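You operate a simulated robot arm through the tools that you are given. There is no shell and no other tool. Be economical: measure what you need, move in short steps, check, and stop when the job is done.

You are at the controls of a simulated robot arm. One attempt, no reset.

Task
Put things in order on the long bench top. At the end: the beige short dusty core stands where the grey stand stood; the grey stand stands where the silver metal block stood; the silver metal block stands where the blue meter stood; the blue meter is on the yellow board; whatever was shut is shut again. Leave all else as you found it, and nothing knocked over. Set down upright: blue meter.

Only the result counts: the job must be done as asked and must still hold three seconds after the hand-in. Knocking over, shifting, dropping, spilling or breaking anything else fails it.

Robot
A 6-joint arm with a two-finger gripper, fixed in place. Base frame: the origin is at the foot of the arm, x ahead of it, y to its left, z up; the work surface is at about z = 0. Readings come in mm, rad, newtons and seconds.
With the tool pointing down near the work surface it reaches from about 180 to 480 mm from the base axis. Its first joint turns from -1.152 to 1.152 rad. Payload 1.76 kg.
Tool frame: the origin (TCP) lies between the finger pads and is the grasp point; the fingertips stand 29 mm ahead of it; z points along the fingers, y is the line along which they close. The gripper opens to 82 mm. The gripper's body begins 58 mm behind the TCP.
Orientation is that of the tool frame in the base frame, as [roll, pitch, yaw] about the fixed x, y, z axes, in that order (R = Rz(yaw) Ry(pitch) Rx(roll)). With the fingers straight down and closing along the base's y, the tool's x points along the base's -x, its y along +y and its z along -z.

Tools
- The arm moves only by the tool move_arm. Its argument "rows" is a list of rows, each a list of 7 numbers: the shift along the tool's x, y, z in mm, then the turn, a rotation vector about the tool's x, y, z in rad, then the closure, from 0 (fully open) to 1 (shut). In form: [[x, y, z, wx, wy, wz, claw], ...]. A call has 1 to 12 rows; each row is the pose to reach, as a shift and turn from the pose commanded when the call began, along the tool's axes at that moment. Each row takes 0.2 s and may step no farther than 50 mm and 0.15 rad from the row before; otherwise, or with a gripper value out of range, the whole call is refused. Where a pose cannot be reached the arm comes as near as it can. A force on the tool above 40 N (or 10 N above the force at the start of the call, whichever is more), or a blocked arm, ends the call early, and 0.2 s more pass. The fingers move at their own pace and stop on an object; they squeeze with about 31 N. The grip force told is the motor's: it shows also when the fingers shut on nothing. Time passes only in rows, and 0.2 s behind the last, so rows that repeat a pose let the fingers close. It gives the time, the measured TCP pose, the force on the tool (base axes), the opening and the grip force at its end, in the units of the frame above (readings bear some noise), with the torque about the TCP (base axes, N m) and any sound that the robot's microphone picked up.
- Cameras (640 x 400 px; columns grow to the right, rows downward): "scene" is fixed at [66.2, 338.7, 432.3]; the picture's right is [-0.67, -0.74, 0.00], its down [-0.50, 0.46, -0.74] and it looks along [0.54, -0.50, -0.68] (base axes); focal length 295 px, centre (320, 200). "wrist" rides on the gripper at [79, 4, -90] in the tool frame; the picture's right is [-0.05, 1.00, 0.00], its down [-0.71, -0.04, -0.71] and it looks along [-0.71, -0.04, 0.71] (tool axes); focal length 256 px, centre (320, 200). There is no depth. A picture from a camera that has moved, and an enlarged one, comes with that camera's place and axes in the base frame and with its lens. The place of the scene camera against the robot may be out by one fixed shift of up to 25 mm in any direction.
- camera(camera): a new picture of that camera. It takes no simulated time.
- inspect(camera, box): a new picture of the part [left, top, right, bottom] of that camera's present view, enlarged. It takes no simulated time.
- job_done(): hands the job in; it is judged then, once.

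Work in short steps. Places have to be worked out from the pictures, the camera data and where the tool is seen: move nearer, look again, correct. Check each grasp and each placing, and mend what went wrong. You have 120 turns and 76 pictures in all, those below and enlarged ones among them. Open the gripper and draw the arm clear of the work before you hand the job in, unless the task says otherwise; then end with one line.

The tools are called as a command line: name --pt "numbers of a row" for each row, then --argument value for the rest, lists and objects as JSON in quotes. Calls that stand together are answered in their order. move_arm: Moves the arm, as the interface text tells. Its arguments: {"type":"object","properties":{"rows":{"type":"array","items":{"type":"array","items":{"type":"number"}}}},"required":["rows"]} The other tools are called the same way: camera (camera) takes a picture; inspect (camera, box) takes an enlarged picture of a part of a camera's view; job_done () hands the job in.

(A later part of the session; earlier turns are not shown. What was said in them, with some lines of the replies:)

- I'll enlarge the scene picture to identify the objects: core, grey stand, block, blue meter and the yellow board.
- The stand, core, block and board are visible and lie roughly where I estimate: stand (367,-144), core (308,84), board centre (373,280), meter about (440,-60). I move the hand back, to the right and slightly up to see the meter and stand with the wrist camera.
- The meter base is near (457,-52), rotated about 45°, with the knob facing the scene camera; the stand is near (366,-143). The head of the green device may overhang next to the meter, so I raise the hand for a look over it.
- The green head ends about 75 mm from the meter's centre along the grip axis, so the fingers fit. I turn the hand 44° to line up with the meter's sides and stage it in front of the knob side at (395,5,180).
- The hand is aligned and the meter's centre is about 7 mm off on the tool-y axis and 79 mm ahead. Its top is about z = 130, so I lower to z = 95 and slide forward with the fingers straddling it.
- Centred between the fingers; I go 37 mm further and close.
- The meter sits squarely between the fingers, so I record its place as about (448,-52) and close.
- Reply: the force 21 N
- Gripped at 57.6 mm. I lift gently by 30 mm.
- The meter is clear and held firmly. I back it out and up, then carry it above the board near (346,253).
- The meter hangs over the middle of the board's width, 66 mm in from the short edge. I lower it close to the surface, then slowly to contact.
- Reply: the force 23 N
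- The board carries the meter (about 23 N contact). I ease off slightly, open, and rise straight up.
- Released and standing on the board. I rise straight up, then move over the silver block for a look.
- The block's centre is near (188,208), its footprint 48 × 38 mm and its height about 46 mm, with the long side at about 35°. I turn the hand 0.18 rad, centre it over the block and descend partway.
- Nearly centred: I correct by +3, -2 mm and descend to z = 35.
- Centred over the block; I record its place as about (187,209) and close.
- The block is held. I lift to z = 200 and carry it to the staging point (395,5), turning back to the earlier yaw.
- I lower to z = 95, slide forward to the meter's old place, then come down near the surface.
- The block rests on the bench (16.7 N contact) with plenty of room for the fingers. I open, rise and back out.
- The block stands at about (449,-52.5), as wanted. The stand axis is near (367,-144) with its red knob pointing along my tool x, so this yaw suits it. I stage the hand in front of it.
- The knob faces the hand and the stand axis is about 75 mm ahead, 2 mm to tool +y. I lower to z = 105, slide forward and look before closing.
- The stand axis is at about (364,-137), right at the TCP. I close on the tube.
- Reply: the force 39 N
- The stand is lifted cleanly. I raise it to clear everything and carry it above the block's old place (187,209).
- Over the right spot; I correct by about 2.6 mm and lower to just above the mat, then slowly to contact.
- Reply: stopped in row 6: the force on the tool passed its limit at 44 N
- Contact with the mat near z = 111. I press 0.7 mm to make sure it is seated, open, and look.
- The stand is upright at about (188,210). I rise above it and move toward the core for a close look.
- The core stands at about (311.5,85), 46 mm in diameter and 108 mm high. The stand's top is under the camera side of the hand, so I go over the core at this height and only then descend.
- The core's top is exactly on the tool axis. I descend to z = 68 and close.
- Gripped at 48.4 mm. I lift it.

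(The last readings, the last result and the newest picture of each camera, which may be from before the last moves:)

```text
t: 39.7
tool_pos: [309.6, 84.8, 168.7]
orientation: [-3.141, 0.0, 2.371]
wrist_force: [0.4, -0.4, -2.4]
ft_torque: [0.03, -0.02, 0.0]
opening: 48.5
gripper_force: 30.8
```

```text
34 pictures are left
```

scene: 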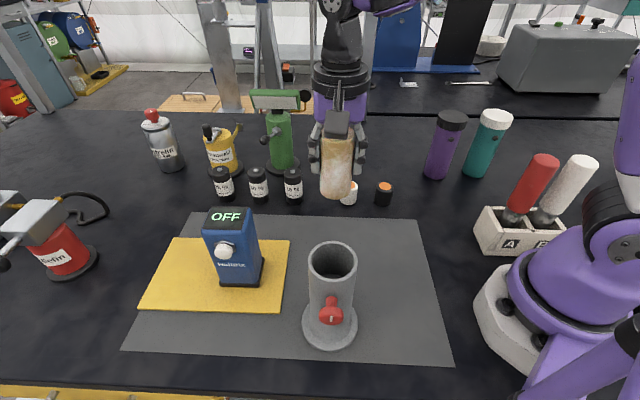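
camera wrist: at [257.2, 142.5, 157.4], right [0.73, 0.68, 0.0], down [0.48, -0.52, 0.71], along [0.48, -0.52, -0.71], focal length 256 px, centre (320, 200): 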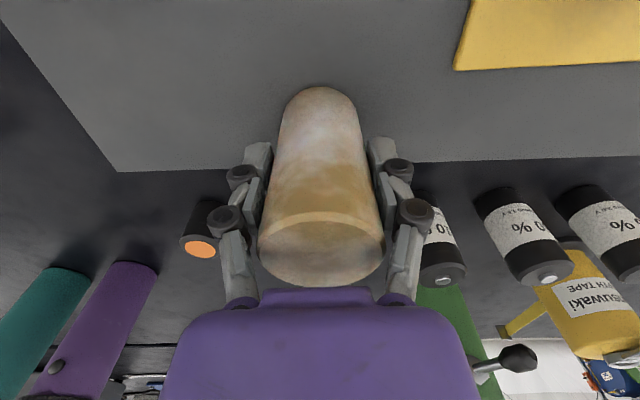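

Held. I carry the core to the stand's old place (364.5,-137.5).

move_arm --pt "-38.8 -24.2 0 0 0 0 1" --pt "-77.6 -48.4 0 0 0 0 1" --pt "-116.4 -72.6 0 0 0 0 1" --pt "-155.2 -96.8 0 0 0 0 1" --pt "-194 -121 0 0 0 0 1" --pt "-194 -121 30 0 0 0 1"

camera --camera "wrist"

```text
t: 41.1
tool_pos: [365.0, -136.7, 139.1]
orientation: [3.14, 0.0, 2.371]
wrist_force: [0.3, -0.6, -2.1]
ft_torque: [0.01, 0.01, 0.01]
opening: 48.9
gripper_force: 30.7
```

```text
33 pictures are left
camera wrist: at [312.0, -79.1, 227.3], right [0.73, 0.68, 0.0], down [0.48, -0.52, 0.71], along [0.48, -0.52, -0.71], focal length 256 px, centre (320, 200)
```

wrist: 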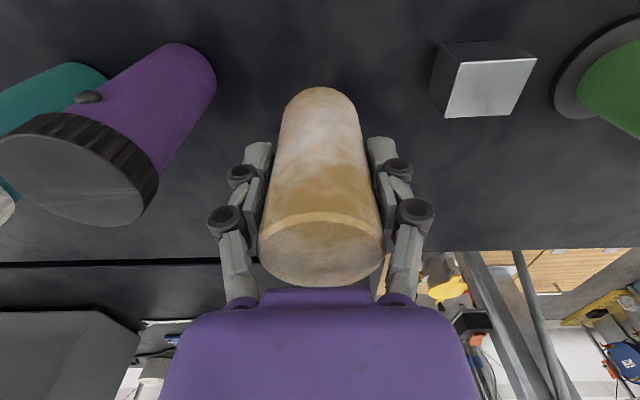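

I lower it near the surface and then slowly to contact.

move_arm --pt "0 0 30 0 0 0 1" --pt "0 0 55 0 0 0 1" --pt "0 0 64 0 0 0 1"

move_arm --pt "0 0 2 0 0 0 1" --pt "0 0 4 0 0 0 1" --pt "0 0 5 0 0 0 1" --pt "0 0 6 0 0 0 1" --pt "0 0 7 0 0 0 1" --pt "0 0 8 0 0 0 1"

```text
t: 41.9
tool_pos: [365.1, -135.1, 73.6]
orientation: [3.141, 0.0, 2.374]
wrist_force: [0.1, -0.2, -1.6]
ft_torque: [0.02, 0.01, 0.02]
opening: 48.8
gripper_force: 31.0
```

```text
t: 43.3
tool_pos: [365.8, -137.1, 66.5]
orientation: [3.139, 0.002, 2.37]
wrist_force: [0.3, -0.2, 8.5]
ft_torque: [-0.09, -0.1, 0.02]
opening: 49.1
gripper_force: 30.8
```

Contact is made at z = 66.5. I open, rise straight up and back off.

move_arm --pt "0 0 0 0 0 0 0.5" --pt "0 0 0 0 0 0 0" --pt "0 0 0 0 0 0 0" --pt "0 0 -35 0 0 0 0" --pt "0 0 -75 0 0 0 0" --pt "0 0 -110 0 0 0 0" --pt "40 0 -125 0 0 0 0" --pt "80 0 -140 0 0 0 0"

camera --camera "wrist"

camera --camera "scene"

```text
t: 45.1
tool_pos: [306.2, -81.5, 205.8]
orientation: [3.14, 0.0, 2.37]
wrist_force: [0.0, 0.1, -0.3]
ft_torque: [0.04, 0.01, 0.03]
opening: 82.0
gripper_force: 0.1
```

```text
32 pictures are left
camera wrist: at [253.2, -23.4, 295.1], right [0.73, 0.68, 0.0], down [0.48, -0.52, 0.71], along [0.48, -0.52, -0.71], focal length 256 px, centre (320, 200)
```

wrist: 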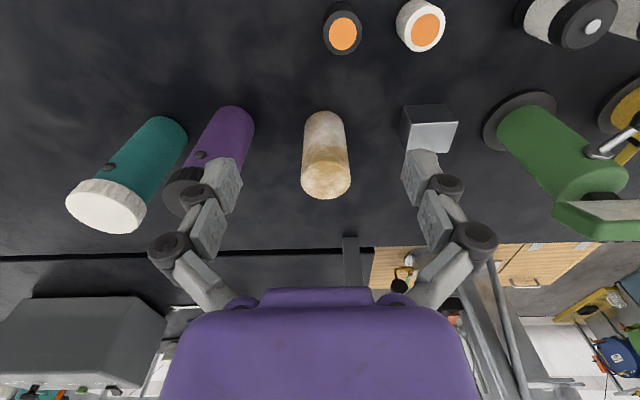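

```text
31 pictures are left
```

scene: 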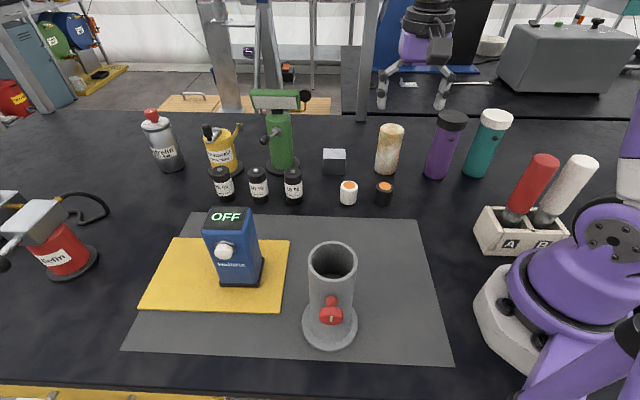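

All four items stand where asked, everything else looks undisturbed, and nothing needed opening. The gripper is open and the arm is clear, so I hand in.

job_done

```text
The job is handed in.
```

The job is handed in: the blue meter stands upright on the yellow board, the silver block is in the meter's old place, the grey stand in the block's, and the beige core in the stand's. Nothing was knocked over, and I saw nothing that had to be opened or shut again.
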